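You operate a simulated robot arm through the tools that you are given. There is no shell and no other tool.

You run a simulated robot arm. Do the job below in one go: nothing can be reset, and whatever is moved stays where it is left.

## Task
Warm the coldest return can with one steam pulse, then drain it.
Fine: the heat board tells which; five-band nest, one press of the steam pulse button, back into its own pocket, then that pocket's drain button.
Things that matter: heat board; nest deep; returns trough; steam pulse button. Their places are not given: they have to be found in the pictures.

Only the result counts: the job must be done as asked and must still hold three seconds after the hand-in. Knocking over, shifting, dropping, spilling or breaking anything else fails it.

## Robot
A 7-joint arm with a two-finger parallel gripper, fixed in place. Base frame: the origin is on the floor under the middle of its stand, x ahead of it, y to its left, z up; the work surface is at about z = 0.965. Units: m, rad, N and s.
It reaches about 1.479 m from its shoulder. Its first joint turns from -2.897 to 2.897 rad. Payload 4.4 kg.
The tool frame sits at the grasp point between the pads (the TCP): z along the fingers, y along the line on which they close. The tips reach 0.023 m beyond it. Largest opening 0.094 m; finger width 0.038, thickness 0.01; the body of the gripper, 0.054 by 0.096 m, starts 0.039 m behind the TCP.
Orientation is that of the tool frame in the base frame, as [roll, pitch, yaw] about the fixed x, y, z axes, in that order (R = Rz(yaw) Ry(pitch) Rx(roll)). With the fingers straight down and closing along the base's y, the tool's x points along the base's -x, its y along +y and its z along -z.

## Interface
- The arm moves only by the tool arm_command. Its argument "commands" is a list that holds one entry, the list of rows, each a list of 7 numbers: the turn, a rotation vector about the base's x, y, z in rad, then the shift along the base's x, y, z in m, then the finger opening in m, from 0 to 0.094. In form: [[[rx, ry, rz, tx, ty, tz, grip], ...]]. A call has 1 to 20 rows; each row is the pose to reach, as a shift and turn from the pose commanded when the call began. Each row takes 0.2 s and may step no farther than 0.05 m and 0.15 rad from the row before; otherwise, or with a gripper value out of range, the whole call is refused. Where a pose cannot be reached the arm comes as near as it can. A force on the tool above 90 N (or 10 N above the force at the start of the call, whichever is more), or a blocked arm, ends the call early, and 0.2 s more pass. Each finger travels about 0.072 m/s and halts on what it meets, pressing with about 44 N; the grip force reading is that of the motor and also rises with nothing between the fingers. The clock runs only during rows and for 0.2 s after the last one: add rows that repeat a pose to give the fingers time. It gives the time, the measured TCP pose, the force on the tool (base axes), the opening and the grip force at its end, in the units of the frame above (readings bear some noise), with the torque about the TCP (base axes, N m) and any sound that the robot's microphone picked up.
- Cameras (640 x 400 px; columns grow to the right, rows downward): "scene" is fixed at [0.4004, 0.4988, 1.7024]; the picture's right is [-0.54, -0.84, 0.00], its down [-0.62, 0.39, -0.68] and it looks along [0.58, -0.37, -0.73] (base axes); focal length 288 px, centre (320, 200). "wrist" rides on the gripper at [0.086, 0.016, -0.074] in the tool frame; the picture's right is [-0.18, 0.98, 0.00], its down [-0.58, -0.11, -0.81] and it looks along [-0.79, -0.15, 0.59] (tool axes); focal length 243 px, centre (320, 200).
- camera(camera): a new picture of that camera. It takes no simulated time.
- point_at(camera, pixels): for up to 12 pixels [column, row] of the newest picture of that camera ("zoom" is the newest enlarged one), the place [x, y, z] in the base frame of the surface seen there, good to about 0.002 m. It takes no simulated time.
- close_up(camera, box): a new picture of the part [left, top, right, bottom] of that camera's present view, enlarged. It takes no simulated time.
- finish_job(): hands the job in; it is judged then, once.

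Unless the task says otherwise, let go and move clear before handing in.

The tools are called after "Emit:" as name(argument=value, ...) on one line, values as JSON. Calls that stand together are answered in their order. arm_command: Moves the arm, as the interface text tells. Its arguments: {"type":"object","properties":{"commands":{"type":"array"}},"required":["commands"]} The other tools are called the same way: camera (camera) takes a picture; point_at (camera, pixels) gives the place of the surface under pixels of a picture; close_up (camera, box) takes an enlarged picture of a part of a camera's view; finish_job () hands the job in.

At the start:

```text
time: 0.0
eef_pos: [0.8658, 0.1773, 1.3225]
tcp_rot: [-3.142, 0.001, 3.141]
contact_force: [-0.8, -0.4, 0.7]
wrist_torque: [-0.01, 0.01, 0.02]
opening: 0.0941
grasp_force: 0.0
```

scene: 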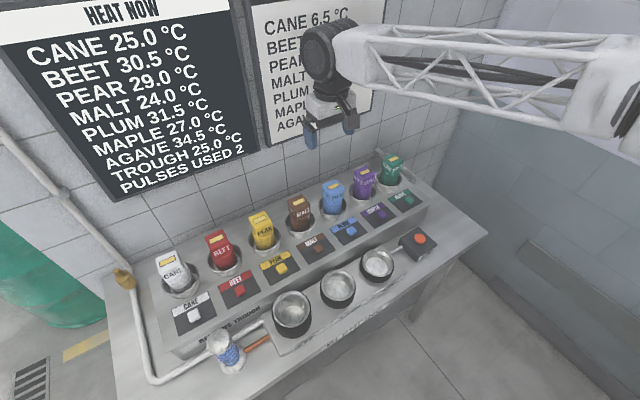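
wrist: 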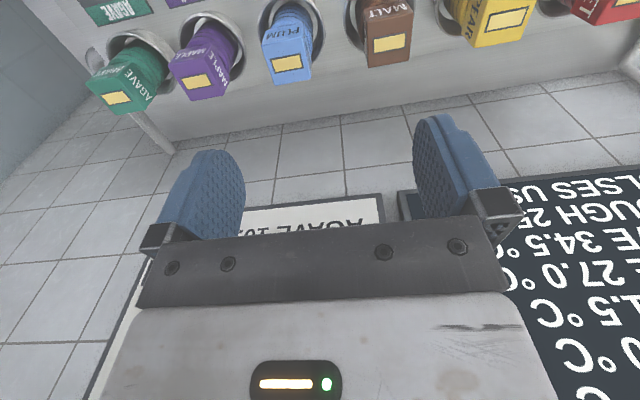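

The dark board at the upper left (pixels 0-255, 0-200) reads "HEAT NOW" with MALT at 24.0 as the lowest value, and a second, paler board (250-380, 0-140) is partly hidden behind the arm. I'll enlarge both boards and the bench before moving anything.

Emit:
close_up(camera="scene", box=[0, 0, 260, 200])

Emit:
close_up(camera="scene", box=[240, 0, 400, 150])

Emit:
close_up(camera="scene", box=[140, 150, 300, 250])

Emit:
close_up(camera="scene", box=[280, 150, 440, 250])

Emit:
close_up(camera="scene", box=[180, 220, 440, 380])

```text
2.00 times, centred on (130, 100) of scene
```

zoom: 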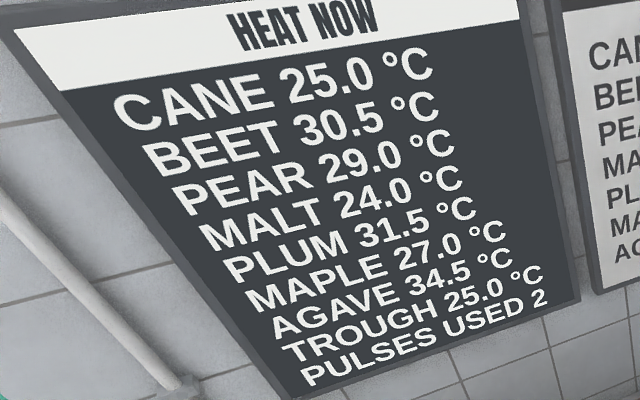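

```text
2.67 times, centred on (320, 75) of scene
```

zoom: 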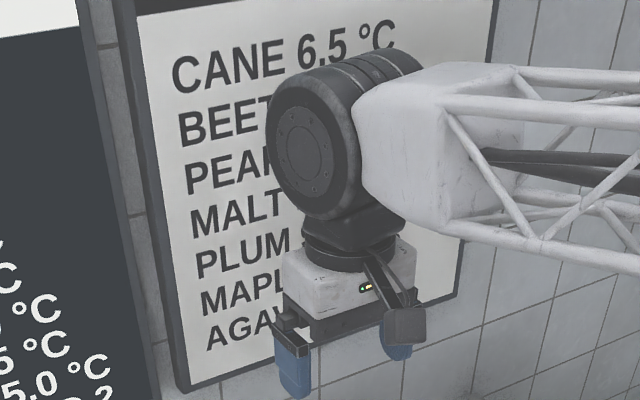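

```text
4.00 times, centred on (220, 200) of scene
```

zoom: 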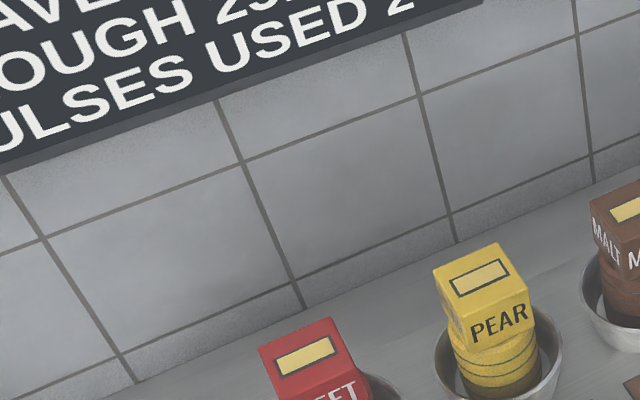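

```text
4.00 times, centred on (360, 200) of scene
```

zoom: 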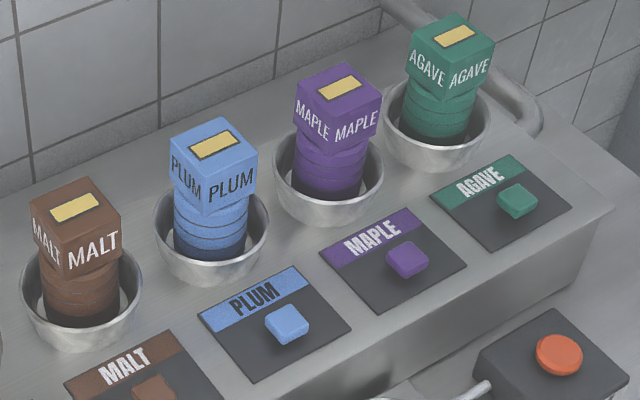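

```text
2.46 times, centred on (310, 300) of scene
```

zoom: 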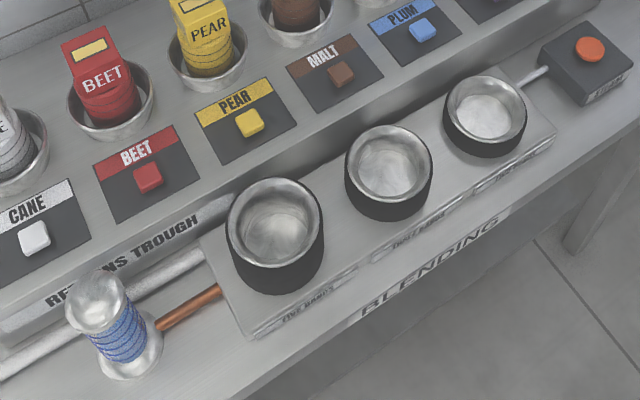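

The black box at (418,243) carries an orange button and a label on its front, and the nest labels run along the plate's front edge from (290,350) to (400,290). I'll enlarge these labels, along with the blue-wrapped item at (227,352).

Emit:
close_up(camera="scene", box=[390, 220, 454, 260])

Emit:
close_up(camera="scene", box=[270, 300, 350, 360])

Emit:
close_up(camera="scene", box=[320, 270, 420, 330])

Emit:
close_up(camera="scene", box=[190, 310, 290, 390])

Emit:
close_up(camera="scene", box=[270, 180, 340, 260])

Emit:
close_up(camera="scene", box=[140, 240, 300, 340])

```text
10.00 times, centred on (422, 240) of scene
```

zoom: 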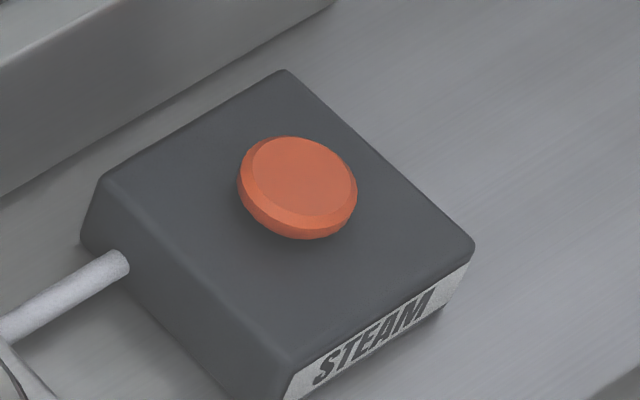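

```text
6.67 times, centred on (310, 330) of scene
```

zoom: 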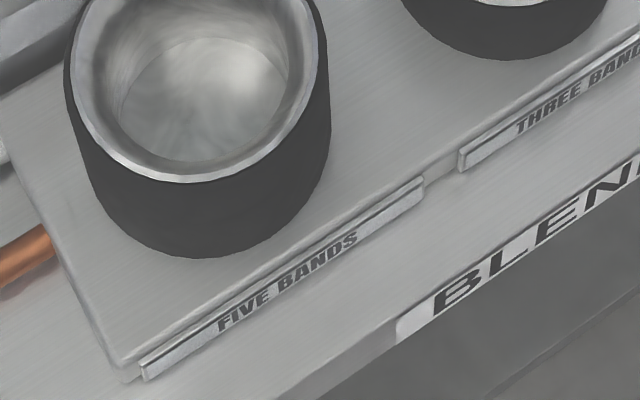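

```text
6.40 times, centred on (370, 300) of scene
```

zoom: 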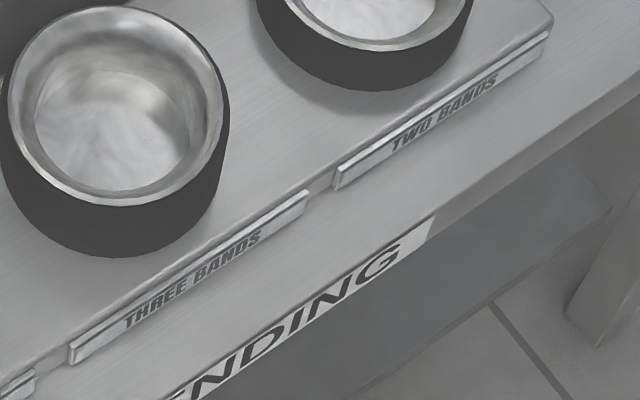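

```text
5.00 times, centred on (240, 350) of scene
```

zoom: 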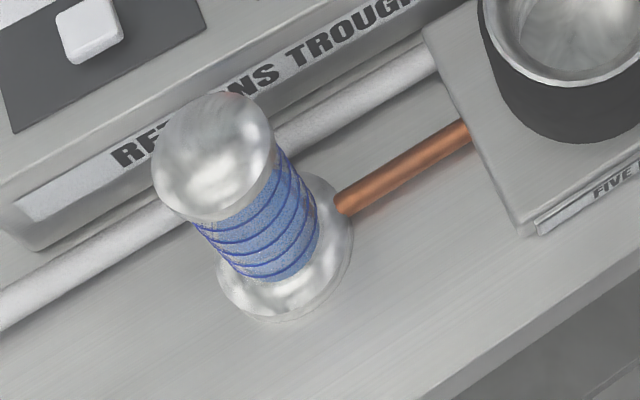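

```text
5.00 times, centred on (305, 220) of scene
```

zoom: 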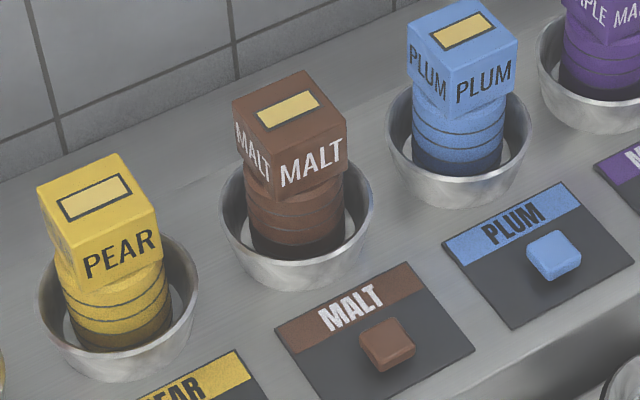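

```text
4.00 times, centred on (220, 290) of scene
```

zoom: 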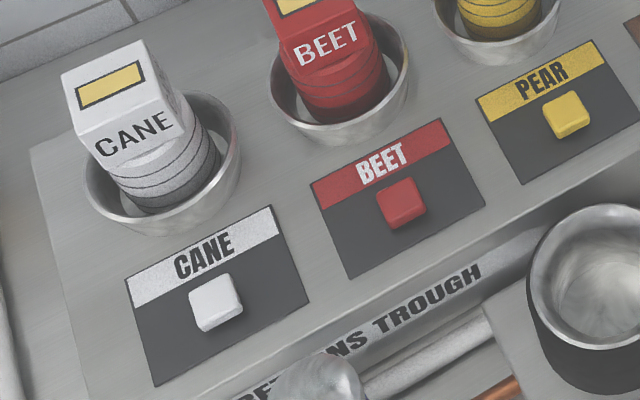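

The labels are clear: FIVE BANDS is the leftmost, deepest nest at (290,312), the button box reads STEAM, and each drain button sits on its named plate with MALT at (315,243). I'll get the positions of these parts, and next move the arm aside to read the rest of the pale board.

Emit:
camera(camera="scene")

Emit:
point_at(camera="scene", pixels=[[300, 200], [292, 207], [308, 205], [301, 215], [300, 232], [316, 247], [291, 310], [291, 293], [274, 312], [309, 312], [291, 330], [421, 238]])

Emit:
point_at(camera="scene", pixels=[[286, 218], [312, 222], [284, 233], [318, 232], [325, 300], [340, 288], [377, 265], [230, 345], [250, 344], [262, 345], [275, 275], [327, 195]])

```text
taken
```

scene: 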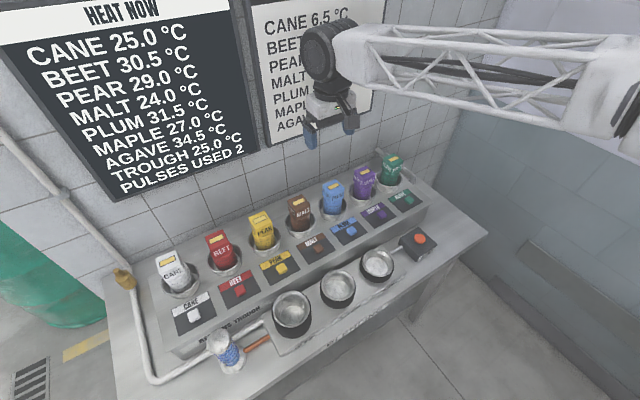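

```text
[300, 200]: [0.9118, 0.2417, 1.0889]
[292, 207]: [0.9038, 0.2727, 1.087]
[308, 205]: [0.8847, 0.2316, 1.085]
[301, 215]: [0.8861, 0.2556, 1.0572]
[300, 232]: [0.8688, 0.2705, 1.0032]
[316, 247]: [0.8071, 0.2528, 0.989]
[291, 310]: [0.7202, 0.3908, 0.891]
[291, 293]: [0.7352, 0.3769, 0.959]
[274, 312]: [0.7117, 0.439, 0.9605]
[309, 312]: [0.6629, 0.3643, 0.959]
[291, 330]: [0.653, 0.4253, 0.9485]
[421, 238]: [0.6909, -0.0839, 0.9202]
```

```text
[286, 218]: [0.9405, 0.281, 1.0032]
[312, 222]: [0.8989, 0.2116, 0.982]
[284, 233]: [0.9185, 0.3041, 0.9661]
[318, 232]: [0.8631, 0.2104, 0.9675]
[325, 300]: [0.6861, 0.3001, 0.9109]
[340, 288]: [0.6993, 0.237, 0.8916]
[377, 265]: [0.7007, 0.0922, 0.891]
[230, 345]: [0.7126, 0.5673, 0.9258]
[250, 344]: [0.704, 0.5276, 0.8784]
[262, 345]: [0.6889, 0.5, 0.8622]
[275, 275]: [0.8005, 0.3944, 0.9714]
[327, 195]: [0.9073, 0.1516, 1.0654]
```

MALT's cap sits near (0.90, 0.25, 1.09), the deep nest is near (0.70, 0.40) with its rim at about 0.96, and the steam button is near (0.69, -0.08, 0.92). I'll swing the hand to the right, high above everything, to uncover the pale board.

Emit:
arm_command(commands=[[[0, 0, 0, -0.03, -0.04, 0, 0.094], [0, 0, 0, -0.06, -0.08, 0, 0.094], [0, 0, 0, -0.09, -0.12, 0, 0.094], [0, 0, 0, -0.12, -0.16, 0, 0.094], [0, 0, 0, -0.15, -0.2, 0, 0.094], [0, 0, 0, -0.18, -0.24, 0, 0.094]]])

Emit:
camera(camera="scene")

Emit:
camera(camera="wrist")

Emit:
close_up(camera="scene", box=[230, 0, 410, 150])

```text
time: 1.4
eef_pos: [0.6828, -0.0632, 1.3203]
tcp_rot: [3.141, 0.001, -3.141]
contact_force: [-0.6, -0.5, -1.0]
wrist_torque: [0.05, 0.03, -0.03]
opening: 0.0939
grasp_force: 0.1
```

```text
taken
```

scene: 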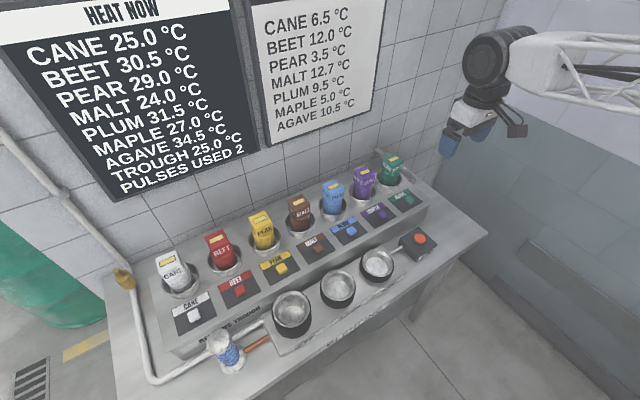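

```text
taken
```

wrist: 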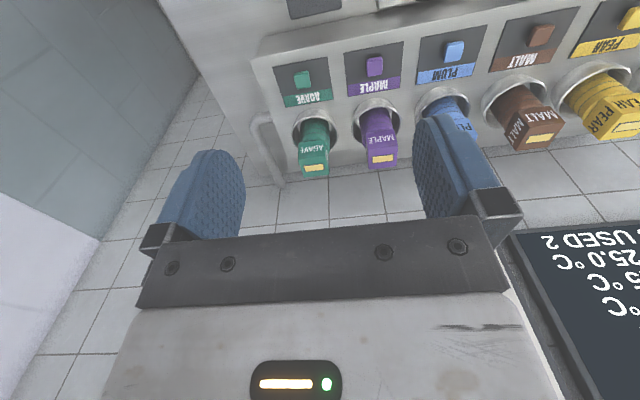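

```text
2.67 times, centred on (320, 75) of scene
```

zoom: 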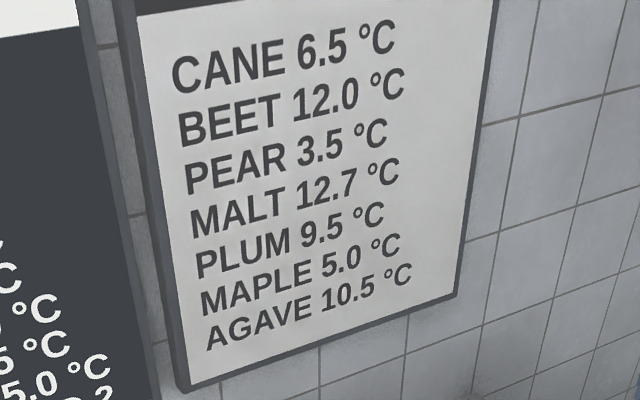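

The pale board is now uncovered and reads CANE 6.5 to AGAVE 10.5, with its lowest at PEAR 3.5, but its title lies above the picture's edge. I'll get the board's position so I can tilt the wrist camera to read the title before I choose.

Emit:
point_at(camera="scene", pixels=[[250, 8], [300, 8], [380, 5], [270, 142], [365, 108], [20, 20], [230, 5], [250, 150], [300, 150], [440, 60]])

```text
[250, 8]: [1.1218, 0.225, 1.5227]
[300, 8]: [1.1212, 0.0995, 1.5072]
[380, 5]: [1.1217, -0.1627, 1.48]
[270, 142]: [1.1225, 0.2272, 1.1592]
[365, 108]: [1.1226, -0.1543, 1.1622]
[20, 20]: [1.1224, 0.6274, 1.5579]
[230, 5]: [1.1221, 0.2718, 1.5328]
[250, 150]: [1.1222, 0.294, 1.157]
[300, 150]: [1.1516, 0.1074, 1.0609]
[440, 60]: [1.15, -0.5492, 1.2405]
```

The pale board is on the wall at x≈1.12, spanning y -0.16 to 0.23, with its title near z≈1.55. I'll raise the hand and tilt it upward in free space, well clear of the bench, so the wrist camera can read the title.

Emit:
arm_command(commands=[[[0, -0.14, 0, -0.01, 0.01, 0.03, 0.094], [0, -0.28, 0, -0.02, 0.02, 0.06, 0.094], [0, -0.42, 0, -0.03, 0.03, 0.09, 0.094], [0, -0.56, 0, -0.04, 0.04, 0.12, 0.094], [0, -0.7, 0, -0.05, 0.05, 0.15, 0.094], [0, -0.84, 0, -0.06, 0.06, 0.18, 0.094], [0, -0.98, 0, -0.07, 0.07, 0.21, 0.094]]])

Emit:
camera(camera="wrist")

Emit:
camera(camera="scene")

```text
time: 3.0
eef_pos: [0.615, 0.0074, 1.5321]
tcp_rot: [3.141, 0.981, 3.14]
contact_force: [0.2, -0.2, -0.8]
wrist_torque: [-0.01, 0.0, 0.0]
opening: 0.094
grasp_force: 0.1
```

```text
taken
```

wrist: 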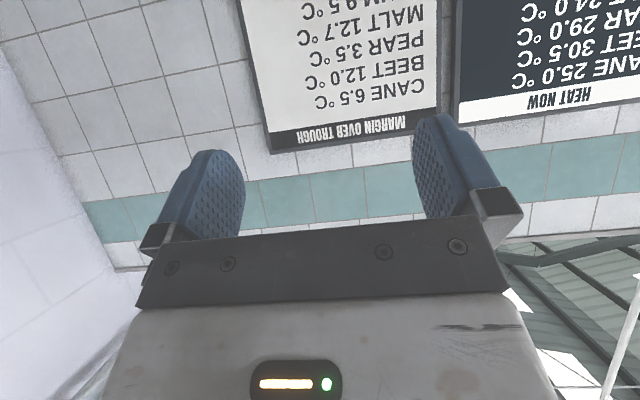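

```text
taken
```

scene: 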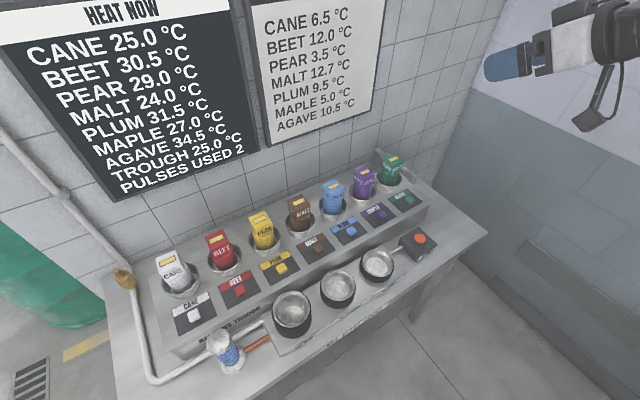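

The wrist view shows the pale board is titled "MARGIN OVER TROUGH" (355,135), so it is not a temperature list. HEAT NOW is the one to use, and it gives MALT at 24.0 as coldest (malt is also the can farthest below trough plus margin). I'll undo the tilt and measure the MALT can and its pocket.

Emit:
arm_command(commands=[[[0, 0.14, 0, 0.01, 0.01, -0.02, 0.094], [0, 0.28, 0, 0.02, 0.02, -0.04, 0.094], [0, 0.42, 0, 0.03, 0.03, -0.06, 0.094], [0, 0.56, 0, 0.04, 0.04, -0.08, 0.094], [0, 0.7, 0, 0.05, 0.05, -0.1, 0.094], [0, 0.84, 0, 0.06, 0.06, -0.12, 0.094], [0, 0.98, 0, 0.07, 0.07, -0.14, 0.094]]])

Emit:
camera(camera="wrist")

Emit:
close_up(camera="scene", box=[268, 180, 348, 260])

```text
time: 4.6
eef_pos: [0.6851, 0.0763, 1.3956]
tcp_rot: [-3.141, 0.001, -3.141]
contact_force: [-1.0, -0.8, 0.6]
wrist_torque: [0.0, -0.03, 0.03]
opening: 0.0935
grasp_force: 0.0
```

```text
taken
```

wrist: 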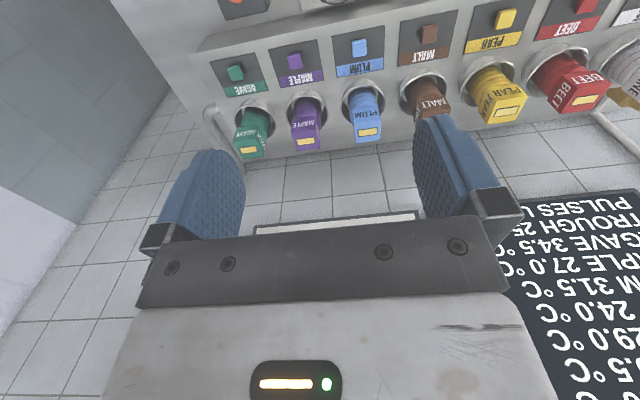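

```text
5.00 times, centred on (308, 220) of scene
```

zoom: 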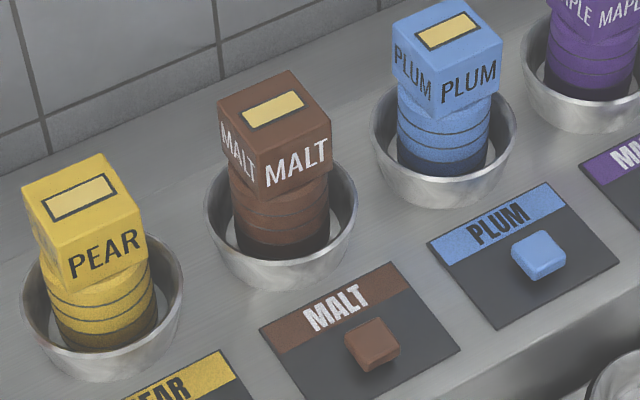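

In the enlarged view the MALT cap's top face runs through about (221,101), (291,73), (328,111) and (259,140), with the cup rim around it and the MALT drain button at (372,343). I'll take the positions of those points.

Emit:
point_at(camera="zoom", pixels=[[223, 101], [291, 74], [326, 112], [259, 139], [275, 106], [262, 186], [326, 160], [222, 140], [297, 170], [240, 120], [300, 95], [242, 135]])

Emit:
point_at(camera="zoom", pixels=[[278, 258], [236, 200], [328, 200], [206, 205], [352, 180], [280, 200], [280, 232], [240, 248], [370, 338], [345, 235], [345, 330], [400, 240]])

```text
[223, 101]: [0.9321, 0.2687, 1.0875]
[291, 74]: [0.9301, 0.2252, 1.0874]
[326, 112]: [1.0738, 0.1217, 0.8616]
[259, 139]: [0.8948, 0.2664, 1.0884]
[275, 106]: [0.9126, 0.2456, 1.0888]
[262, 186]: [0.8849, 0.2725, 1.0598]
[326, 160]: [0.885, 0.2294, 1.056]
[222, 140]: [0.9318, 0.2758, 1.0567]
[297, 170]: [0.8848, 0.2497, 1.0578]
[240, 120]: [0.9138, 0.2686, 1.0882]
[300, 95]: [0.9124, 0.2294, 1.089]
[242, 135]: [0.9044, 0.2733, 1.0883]
```

```text
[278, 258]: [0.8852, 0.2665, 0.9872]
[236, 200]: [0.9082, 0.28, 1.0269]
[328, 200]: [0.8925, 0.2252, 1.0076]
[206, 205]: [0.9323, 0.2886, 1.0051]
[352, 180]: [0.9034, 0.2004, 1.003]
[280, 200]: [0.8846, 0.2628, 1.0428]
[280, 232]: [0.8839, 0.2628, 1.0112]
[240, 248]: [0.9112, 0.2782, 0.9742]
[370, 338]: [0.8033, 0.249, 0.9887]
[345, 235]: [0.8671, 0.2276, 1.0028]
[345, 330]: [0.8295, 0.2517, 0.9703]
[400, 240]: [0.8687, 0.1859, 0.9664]
```

The MALT cap is about 0.05 m square, aligned with the axes, centred near (0.909, 0.250) with its top at z=1.0885 and the cup rim at about 1.004. I'll measure the deep nest and the steam and drain buttons just as carefully.

Emit:
close_up(camera="scene", box=[256, 280, 336, 350])

```text
5.71 times, centred on (296, 315) of scene
```

zoom: 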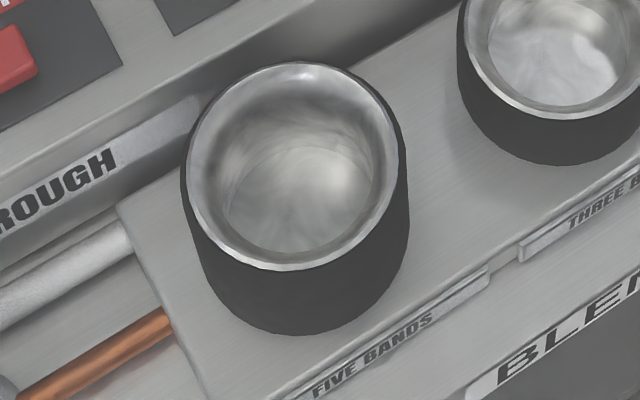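

The deep nest's rim ellipse runs through roughly (184,185), (295,66), (402,150) and (290,266), with the inner wall inside it and the floor near (295,200). I'll sample those points.

Emit:
point_at(camera="zoom", pixels=[[188, 190], [194, 130], [240, 80], [295, 66], [350, 80], [392, 125], [400, 165], [385, 205], [340, 250], [290, 266], [240, 250], [205, 220]])

Emit:
point_at(camera="zoom", pixels=[[250, 170], [300, 150], [350, 170], [300, 200], [260, 220], [320, 240], [345, 210], [230, 190], [290, 248], [290, 110], [220, 160], [375, 150]])

Emit:
point_at(camera="scene", pixels=[[421, 238], [418, 236], [424, 240], [418, 240], [424, 237], [410, 238], [422, 248], [435, 246], [315, 243], [313, 246]])

```text
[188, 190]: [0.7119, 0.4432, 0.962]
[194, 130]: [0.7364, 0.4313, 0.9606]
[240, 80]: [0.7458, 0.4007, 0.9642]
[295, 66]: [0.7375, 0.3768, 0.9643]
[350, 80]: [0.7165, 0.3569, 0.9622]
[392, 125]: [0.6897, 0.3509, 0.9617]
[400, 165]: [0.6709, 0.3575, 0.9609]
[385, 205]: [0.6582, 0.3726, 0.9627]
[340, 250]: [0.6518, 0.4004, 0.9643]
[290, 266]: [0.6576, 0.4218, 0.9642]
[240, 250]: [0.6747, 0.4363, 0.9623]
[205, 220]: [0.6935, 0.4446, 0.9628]
```

```text
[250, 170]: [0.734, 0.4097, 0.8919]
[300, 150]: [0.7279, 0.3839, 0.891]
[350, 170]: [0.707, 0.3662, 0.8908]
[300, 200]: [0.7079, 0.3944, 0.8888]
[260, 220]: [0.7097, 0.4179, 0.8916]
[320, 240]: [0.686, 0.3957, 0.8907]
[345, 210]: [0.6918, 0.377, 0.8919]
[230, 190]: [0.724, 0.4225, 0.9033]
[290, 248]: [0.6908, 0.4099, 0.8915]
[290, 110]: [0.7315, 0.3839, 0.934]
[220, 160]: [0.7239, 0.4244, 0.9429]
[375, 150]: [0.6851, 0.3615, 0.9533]
```

```text
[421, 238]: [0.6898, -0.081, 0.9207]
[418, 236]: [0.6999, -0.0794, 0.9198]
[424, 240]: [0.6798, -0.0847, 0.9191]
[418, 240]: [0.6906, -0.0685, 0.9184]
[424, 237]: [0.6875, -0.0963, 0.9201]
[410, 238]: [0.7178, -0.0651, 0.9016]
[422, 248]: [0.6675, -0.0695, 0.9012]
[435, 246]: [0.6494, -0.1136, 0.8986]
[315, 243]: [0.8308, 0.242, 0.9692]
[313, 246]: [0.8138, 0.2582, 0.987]
```

The deep nest's centre is about (0.699, 0.398), with inner radius about 0.036, floor at 0.891 and rim at 0.963. The steam button is at (0.689, -0.082, 0.920) and the MALT drain button at about (0.805, 0.250, 0.989). I'll move the open hand to hover over the MALT can, well above the caps.

Emit:
arm_command(commands=[[[0, 0, 0, 0.035, 0.027, -0.01, 0.085], [0, 0, 0, 0.07, 0.054, -0.03, 0.082], [0, 0, 0, 0.105, 0.081, -0.05, 0.08], [0, 0, 0, 0.14, 0.108, -0.08, 0.08], [0, 0, 0, 0.175, 0.135, -0.11, 0.08], [0, 0, 0, 0.205, 0.158, -0.14, 0.08], [0, 0, 0, 0.2245, 0.173, -0.17, 0.08], [0, 0, 0, 0.2245, 0.173, -0.17, 0.08]]])

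Emit:
camera(camera="scene")

Emit:
camera(camera="wrist")

```text
refused: row 4 steps farther than a row can; nothing moved
```

```text
taken
```

scene: 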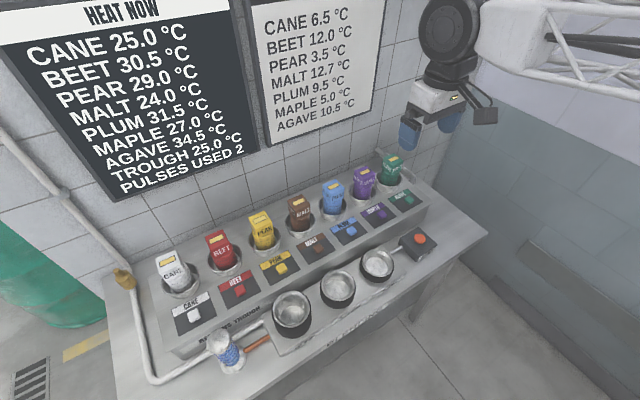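

```text
taken
```

wrist: 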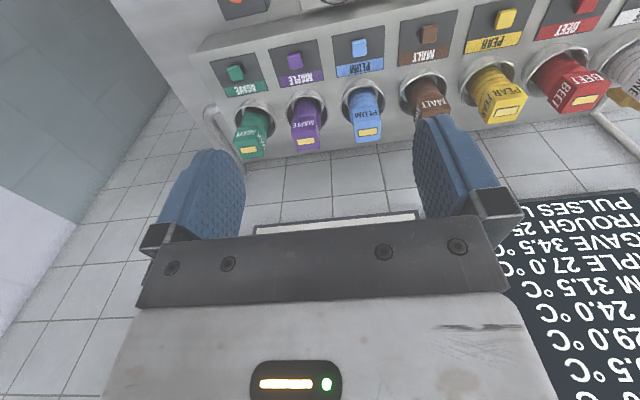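

The command was refused because one row stepped too far, so nothing moved and the pictures are unchanged. I'll send the same path again with smaller, even steps.

Emit:
arm_command(commands=[[[0, 0, 0, 0.028, 0.0216, -0.021, 0.085], [0, 0, 0, 0.056, 0.0432, -0.042, 0.08], [0, 0, 0, 0.084, 0.0649, -0.064, 0.08], [0, 0, 0, 0.112, 0.0865, -0.085, 0.08], [0, 0, 0, 0.14, 0.108, -0.106, 0.08], [0, 0, 0, 0.168, 0.13, -0.127, 0.08], [0, 0, 0, 0.196, 0.151, -0.149, 0.08], [0, 0, 0, 0.2245, 0.173, -0.17, 0.08], [0, 0, 0, 0.2245, 0.173, -0.17, 0.08]]])

Emit:
camera(camera="scene")

Emit:
camera(camera="wrist")

```text
time: 6.6
eef_pos: [0.9083, 0.2503, 1.2223]
tcp_rot: [-3.141, 0.0, 3.141]
contact_force: [-0.9, -0.5, 0.3]
wrist_torque: [0.02, 0.0, -0.02]
opening: 0.0802
grasp_force: 0.0
```

```text
taken
```

scene: 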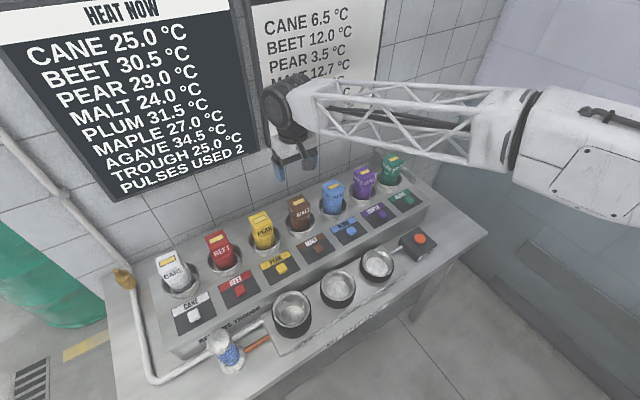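

```text
taken
```

wrist: 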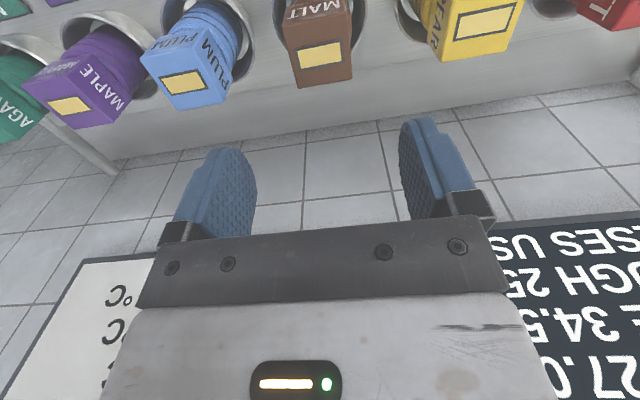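

The hand is over MALT at (0.908, 0.250, 1.222), and the wrist view shows MALT's cap at (322,55) roughly centred between the fingers. I'll cross-check the cap's corners from this camera before going down.

Emit:
point_at(camera="wrist", pixels=[[320, 55], [298, 85], [350, 77], [294, 45], [348, 38], [320, 82], [299, 65], [346, 58], [185, 85], [480, 30]])

Emit:
close_up(camera="wrist", box=[240, 0, 400, 100])

```text
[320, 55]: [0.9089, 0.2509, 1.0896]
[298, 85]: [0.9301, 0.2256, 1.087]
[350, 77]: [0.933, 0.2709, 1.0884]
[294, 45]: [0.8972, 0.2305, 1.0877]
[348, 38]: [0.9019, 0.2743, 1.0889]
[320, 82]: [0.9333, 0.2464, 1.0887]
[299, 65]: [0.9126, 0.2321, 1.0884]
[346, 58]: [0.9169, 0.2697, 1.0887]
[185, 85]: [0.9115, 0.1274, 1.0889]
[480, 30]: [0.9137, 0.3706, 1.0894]
```

```text
4.00 times, centred on (320, 50) of wrist
```

zoom: 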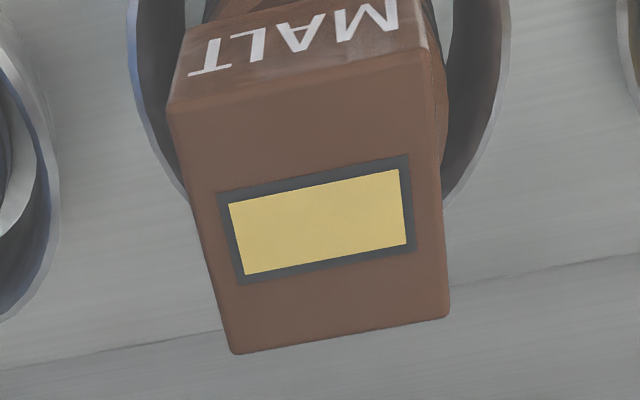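

The cap's top edges in this enlarged view are at about (202,230) and (440,190) on the sides and (340,333) at the back. I'll get those for the exact centre.

Emit:
point_at(camera="zoom", pixels=[[206, 228], [436, 190], [340, 328], [240, 345], [442, 310], [172, 108], [426, 56], [300, 85]])

```text
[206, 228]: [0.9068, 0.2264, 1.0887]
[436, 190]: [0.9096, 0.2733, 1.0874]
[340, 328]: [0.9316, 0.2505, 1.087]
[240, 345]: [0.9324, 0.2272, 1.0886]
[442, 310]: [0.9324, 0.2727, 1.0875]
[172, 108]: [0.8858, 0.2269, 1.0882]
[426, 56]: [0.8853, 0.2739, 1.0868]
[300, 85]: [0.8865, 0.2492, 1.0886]
```

The wrist camera agrees: cap centre (0.909, 0.250), about 0.048 m wide and square to the axes, so the hand is within 1 mm. I'll go straight down to a TCP height of about 1.070 with the fingers open.

Emit:
arm_command(commands=[[[0, 0, 0, 0.0005, 0, -0.04, 0.08], [0, 0, 0, 0.0005, 0, -0.08, 0.08], [0, 0, 0, 0.0005, 0, -0.11, 0.08], [0, 0, 0, 0.0005, 0, -0.135, 0.08], [0, 0, 0, 0.0005, 0, -0.152, 0.08], [0, 0, 0, 0.0005, 0, -0.152, 0.08]]])

Emit:
close_up(camera="scene", box=[250, 120, 370, 260])

Emit:
camera(camera="wrist")

```text
time: 8.0
eef_pos: [0.91, 0.2494, 1.0708]
tcp_rot: [-3.141, 0.001, 3.141]
contact_force: [0.6, -0.5, 0.7]
wrist_torque: [0.01, -0.01, -0.01]
opening: 0.0799
grasp_force: 0.0
```

```text
2.86 times, centred on (310, 190) of scene
```

zoom: 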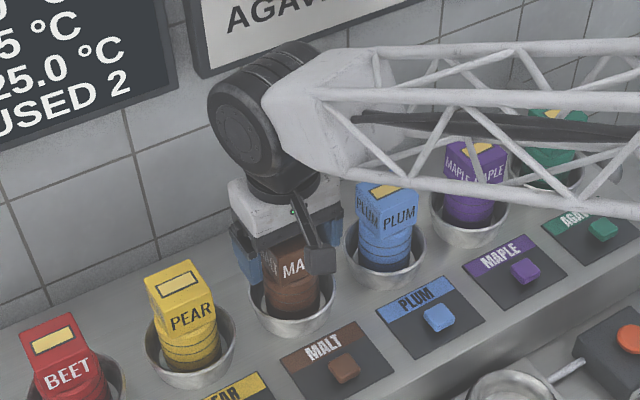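

```text
taken
```

wrist: 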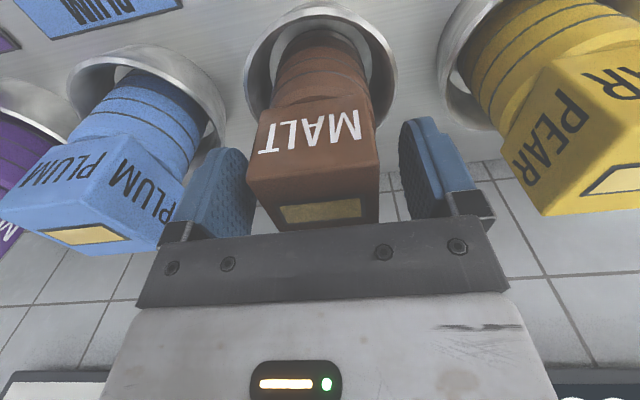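

The fingers straddle only the MALT cap (wrist view, cap at 250-378), clear of PLUM and PEAR. I'll close on the cap and hold.

Emit:
arm_command(commands=[[[0, 0, 0, 0, 0, 0, 0.06], [0, 0, 0, 0, 0, 0, 0.045], [0, 0, 0, 0, 0, 0, 0.03], [0, 0, 0, 0, 0, 0, 0.03], [0, 0, 0, 0, 0, 0, 0.03]]])

Emit:
camera(camera="wrist")

```text
time: 9.2
eef_pos: [0.9112, 0.2494, 1.072]
tcp_rot: [3.141, 0.0, 3.141]
contact_force: [-0.4, 4.1, 0.9]
wrist_torque: [0.3, 0.03, 0.01]
opening: 0.0496
grasp_force: 43.8
```

```text
taken
```

wrist: 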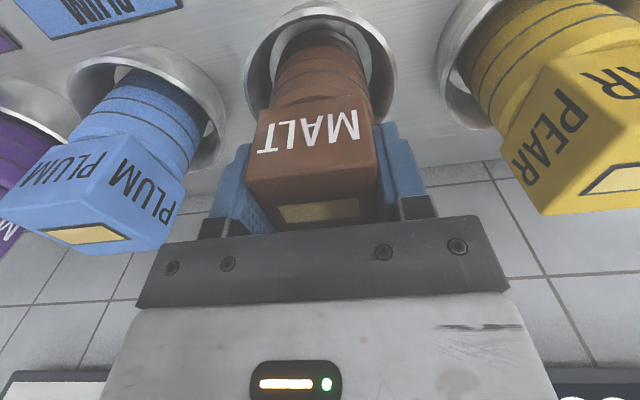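

The fingers hold the cap at 0.0496 m opening with 43.8 N. I'll lift straight up by 0.15 m.

Emit:
arm_command(commands=[[[0, 0, 0, 0, 0, 0.008, 0.03], [0, 0, 0, 0, 0, 0.02, 0.03], [0, 0, 0, 0, 0, 0.04, 0.03], [0, 0, 0, 0, 0, 0.07, 0.03], [0, 0, 0, 0, 0, 0.1, 0.03], [0, 0, 0, 0, 0, 0.13, 0.03], [0, 0, 0, 0, 0, 0.15, 0.03], [0, 0, 0, 0, 0, 0.15, 0.03]]])

Emit:
camera(camera="scene")

Emit:
close_up(camera="scene", box=[240, 120, 360, 260])

```text
time: 11.0
eef_pos: [0.9114, 0.2492, 1.2201]
tcp_rot: [-3.141, 0.001, 3.141]
contact_force: [0.0, 0.0, -0.2]
wrist_torque: [0.0, 0.01, -0.01]
opening: 0.0299
grasp_force: 0.1
```

```text
taken
```

scene: 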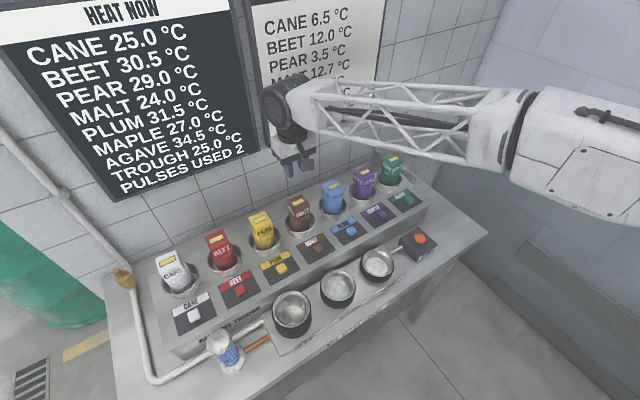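

```text
2.86 times, centred on (300, 190) of scene
```

zoom: 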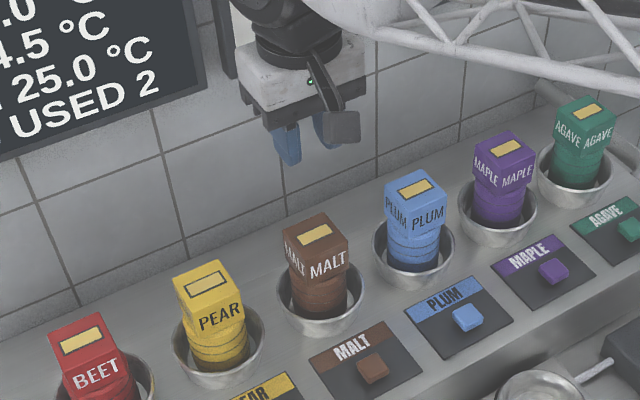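

The opening fell to 0.030 m with no grip force, and the MALT can is still in its pocket at (313,265) of the enlargement, so the cap slipped out of the fingers. I'll check the can's position and the shape of its neck before trying again.

Emit:
camera(camera="wrist")

Emit:
close_up(camera="scene", box=[276, 185, 332, 245])

Emit:
close_up(camera="wrist", box=[240, 0, 400, 100])

```text
taken
```

wrist: 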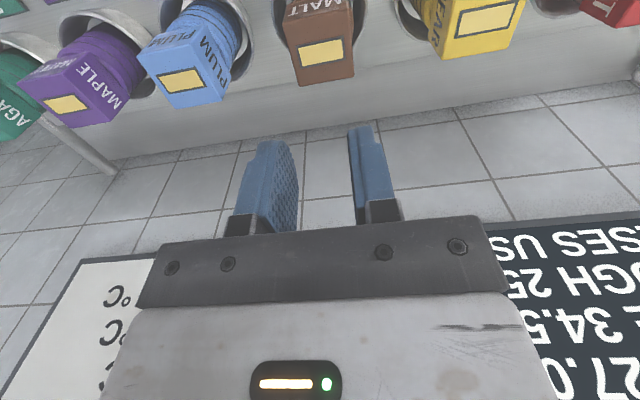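

```text
6.67 times, centred on (304, 215) of scene
```

zoom: 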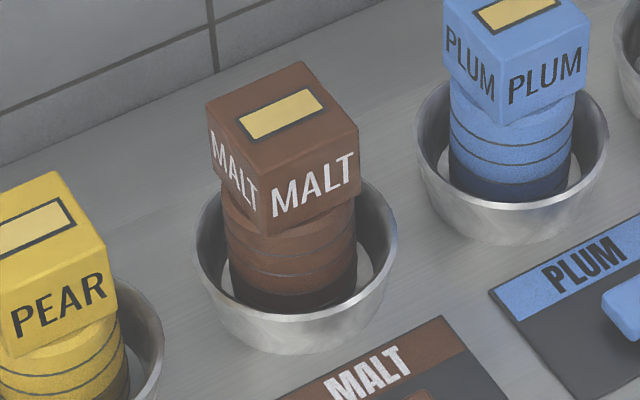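

```text
4.00 times, centred on (320, 50) of wrist
```

zoom: 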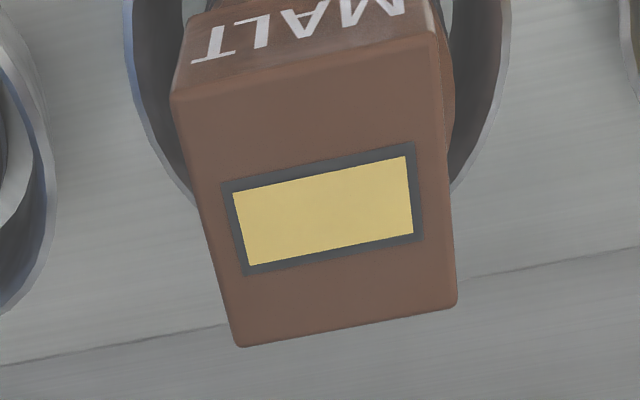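

MALT still stands upright in its cup, and the enlargement shows a rounded body (about 0.058 m wide) under the narrower cap. The cap sides alone gave too little hold, so I'll reopen and go lower (TCP about 1.056), with the palm still clear of the cap top, so the tips reach the upper body.

Emit:
arm_command(commands=[[[0, 0, 0, -0.0015, 0.0005, 0, 0.06], [0, 0, 0, -0.0015, 0.0005, 0, 0.08], [0, 0, 0, -0.0015, 0.0005, 0, 0.08], [0, 0, 0, -0.0015, 0.0005, -0.04, 0.08], [0, 0, 0, -0.0015, 0.0005, -0.08, 0.08], [0, 0, 0, -0.0015, 0.0005, -0.12, 0.08], [0, 0, 0, -0.0015, 0.0005, -0.15, 0.08], [0, 0, 0, -0.0015, 0.0005, -0.164, 0.08], [0, 0, 0, -0.0015, 0.0005, -0.164, 0.08]]])

Emit:
camera(camera="wrist")

Emit:
close_up(camera="wrist", box=[200, 0, 440, 250])

```text
time: 13.0
eef_pos: [0.9091, 0.2504, 1.0548]
tcp_rot: [3.141, 0.001, -3.14]
contact_force: [-0.3, -0.2, -0.4]
wrist_torque: [0.01, -0.01, 0.01]
opening: 0.0799
grasp_force: 0.1
```

```text
taken
```

wrist: 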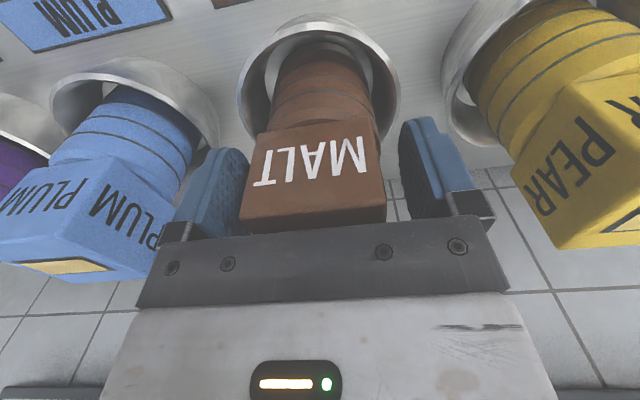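

```text
1.60 times, centred on (320, 125) of wrist
```

zoom: 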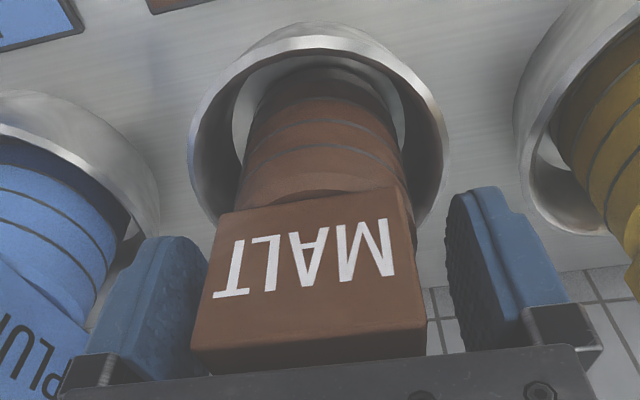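

The hand is at z=1.055 with the MALT cap between the pads and no contact yet. I'll close, then lift just 4 mm and read the forces before going further.

Emit:
arm_command(commands=[[[0, 0, 0, 0, 0, 0, 0.06], [0, 0, 0, 0, 0, 0, 0.045], [0, 0, 0, 0, 0, 0, 0.02], [0, 0, 0, 0, 0, 0, 0.02], [0, 0, 0, 0, 0, 0, 0.02], [0, 0, 0, 0, 0, 0, 0.02]]])

Emit:
arm_command(commands=[[[0, 0, 0, 0, 0, 0.002, 0.02], [0, 0, 0, 0, 0, 0.004, 0.02], [0, 0, 0, 0, 0, 0.004, 0.02]]])

Emit:
camera(camera="wrist")

```text
time: 14.4
eef_pos: [0.9103, 0.2495, 1.0558]
tcp_rot: [-3.141, 0.0, 3.141]
contact_force: [0.5, 6.5, 2.5]
wrist_torque: [0.32, 0.01, 0.01]
opening: 0.0592
grasp_force: 44.1
```

```text
time: 15.2
eef_pos: [0.9072, 0.2504, 1.06]
tcp_rot: [-3.141, 0.0, 3.141]
contact_force: [-0.7, -0.3, -4.3]
wrist_torque: [0.01, -0.01, 0.0]
opening: 0.059
grasp_force: 44.3
```

```text
taken
```

wrist: 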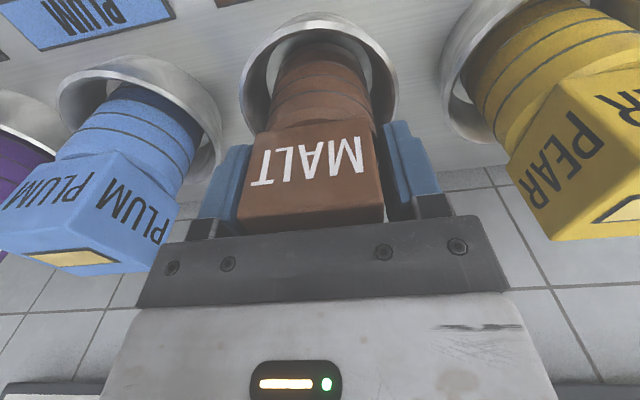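

The opening is now 0.059 m (on the body), the upward pull shows a steady 4.3 N load and the side force vanished, so the can hangs freely at about 0.43 kg. I'll lift it on up slowly and check it again.

Emit:
arm_command(commands=[[[0, 0, 0, 0, 0, 0.008, 0.02], [0, 0, 0, 0, 0, 0.016, 0.02], [0, 0, 0, 0, 0, 0.026, 0.02], [0, 0, 0, 0, 0, 0.04, 0.02], [0, 0, 0, 0, 0, 0.058, 0.02], [0, 0, 0, 0, 0, 0.078, 0.02], [0, 0, 0, 0, 0, 0.1, 0.02], [0, 0, 0, 0, 0, 0.12, 0.02], [0, 0, 0, 0, 0, 0.135, 0.02], [0, 0, 0, 0, 0, 0.14, 0.02], [0, 0, 0, 0, 0, 0.14, 0.02]]])

Emit:
camera(camera="scene")

Emit:
close_up(camera="scene", box=[240, 110, 360, 250])

```text
time: 17.6
eef_pos: [0.9094, 0.2507, 1.1987]
tcp_rot: [-3.141, 0.0, -3.141]
contact_force: [0.0, 0.2, -4.5]
wrist_torque: [-0.03, 0.02, 0.0]
opening: 0.0591
grasp_force: 44.8
```

```text
taken
```

scene: 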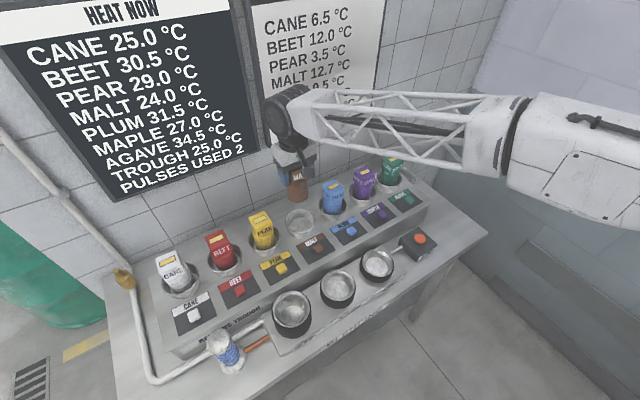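

```text
2.86 times, centred on (300, 180) of scene
```

zoom: 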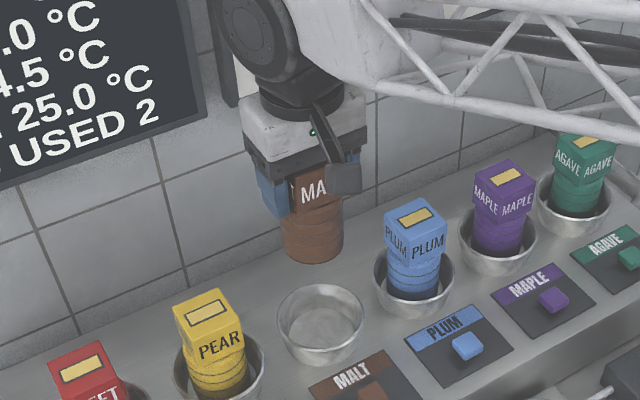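

The MALT can is up and held steadily (4.5 N, 0.0591 m), its pocket at (320,323) of the enlargement is empty, and the board is unchanged. I'll measure the can's bottom edge and the pocket's floor and rim.

Emit:
point_at(camera="zoom", pixels=[[313, 261], [313, 255], [300, 258], [325, 257], [313, 235], [310, 200], [320, 325], [320, 290], [280, 320], [362, 312], [320, 355], [330, 340]])

Emit:
close_up(camera="scene", box=[275, 165, 325, 245])

```text
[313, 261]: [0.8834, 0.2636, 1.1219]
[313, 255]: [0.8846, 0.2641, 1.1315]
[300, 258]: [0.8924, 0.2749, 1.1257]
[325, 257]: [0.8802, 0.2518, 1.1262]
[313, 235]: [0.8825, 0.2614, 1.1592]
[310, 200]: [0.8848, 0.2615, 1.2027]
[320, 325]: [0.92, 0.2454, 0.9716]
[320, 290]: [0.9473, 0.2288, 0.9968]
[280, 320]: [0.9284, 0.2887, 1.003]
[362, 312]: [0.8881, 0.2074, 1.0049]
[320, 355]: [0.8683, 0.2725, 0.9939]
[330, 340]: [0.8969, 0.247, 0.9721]
```

```text
5.00 times, centred on (300, 205) of scene
```

zoom: 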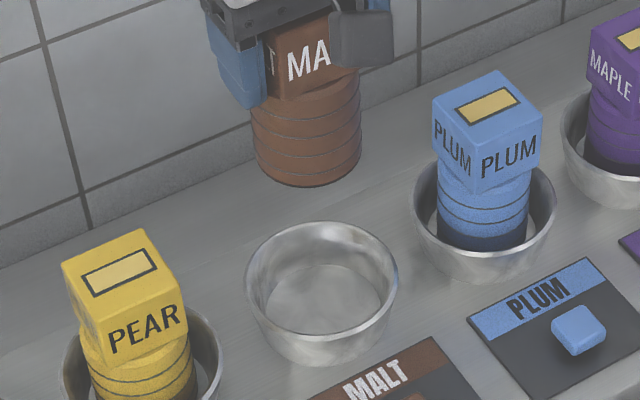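

The can's bottom sits 0.084 m below the TCP, so when seated in the nest (floor 0.891) the fingertips would come to about 0.952, below the nest rim at 0.963. I'll sample the body's profile just under the cap to see how high the pads can still hold it.

Emit:
point_at(camera="zoom", pixels=[[350, 72], [352, 82], [345, 80], [340, 90], [335, 100], [320, 88], [320, 95], [320, 105], [310, 100], [300, 100], [285, 97], [262, 105]])

Emit:
close_up(camera="scene", box=[285, 165, 317, 205])

Emit:
close_up(camera="wrist", box=[200, 20, 440, 250])

```text
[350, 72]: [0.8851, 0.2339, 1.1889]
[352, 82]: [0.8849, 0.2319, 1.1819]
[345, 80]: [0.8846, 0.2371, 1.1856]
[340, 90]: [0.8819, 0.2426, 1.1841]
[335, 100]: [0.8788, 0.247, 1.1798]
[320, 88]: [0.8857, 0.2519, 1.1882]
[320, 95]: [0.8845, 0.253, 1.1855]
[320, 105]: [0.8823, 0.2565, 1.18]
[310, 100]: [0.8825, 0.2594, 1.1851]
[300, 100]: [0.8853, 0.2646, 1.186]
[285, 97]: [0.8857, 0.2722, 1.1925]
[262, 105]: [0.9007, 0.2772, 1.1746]
```

```text
10.00 times, centred on (301, 185) of scene
```

zoom: 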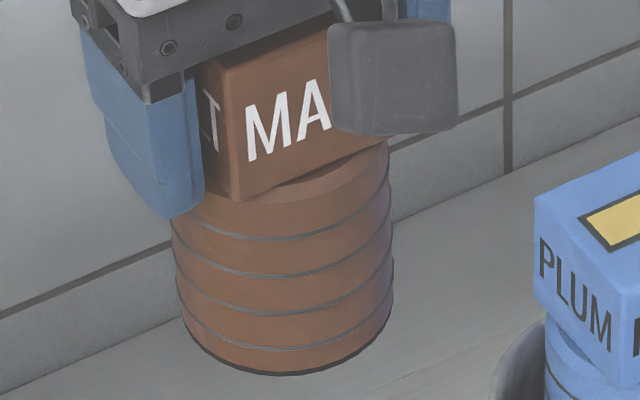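

```text
1.74 times, centred on (320, 135) of wrist
```

zoom: 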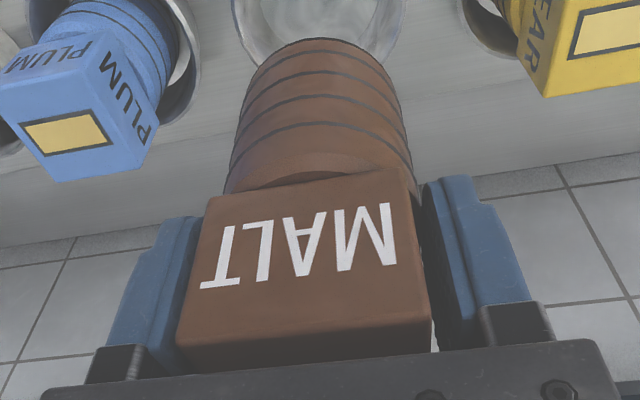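

The close-up shows MALT's body has four grooves (five bands), about 0.070 m tall, so in the five-band nest only the slick cap will stand out. I need a reliable cap grip before I commit it there. I'll set the can back in its own pocket and test the cap grip with a very slow lift.

Emit:
arm_command(commands=[[[0, 0, 0, 0, 0, -0.03, 0.02], [0, 0, 0, 0, 0, -0.06, 0.02], [0, 0, 0, 0, 0, -0.09, 0.02], [0, 0, 0, 0, 0, -0.115, 0.02], [0, 0, 0, 0, 0, -0.13, 0.02], [0, 0, 0, 0, 0, -0.138, 0.02], [0, 0, 0, 0, 0, -0.142, 0.02], [0, 0, 0, 0, 0, -0.1435, 0.02], [0, 0, 0, 0, 0, -0.1435, 0.02]]])

Emit:
close_up(camera="scene", box=[260, 150, 350, 250])

```text
time: 19.6
eef_pos: [0.9103, 0.2511, 1.056]
tcp_rot: [3.141, 0.0, -3.141]
contact_force: [-0.6, -0.2, -4.0]
wrist_torque: [0.01, 0.02, 0.04]
opening: 0.0593
grasp_force: 44.1
```

```text
4.00 times, centred on (305, 200) of scene
```

zoom: 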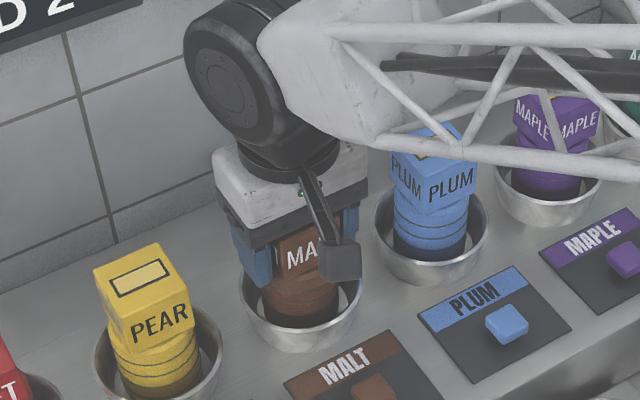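

The can is back down in its cup, but the 4.0 N reading shows it still hangs just off the floor. I'll lower 1.5 mm more, watching the force.

Emit:
arm_command(commands=[[[0, 0, 0, 0, 0, -0.0007, 0.02], [0, 0, 0, 0, 0, -0.0015, 0.02], [0, 0, 0, 0, 0, -0.0015, 0.02]]])

```text
time: 20.4
eef_pos: [0.9104, 0.2496, 1.0572]
tcp_rot: [3.141, -0.001, 3.141]
contact_force: [-4.3, 2.5, 1.8]
wrist_torque: [0.07, 0.24, -0.07]
opening: 0.059
grasp_force: 44.1
```

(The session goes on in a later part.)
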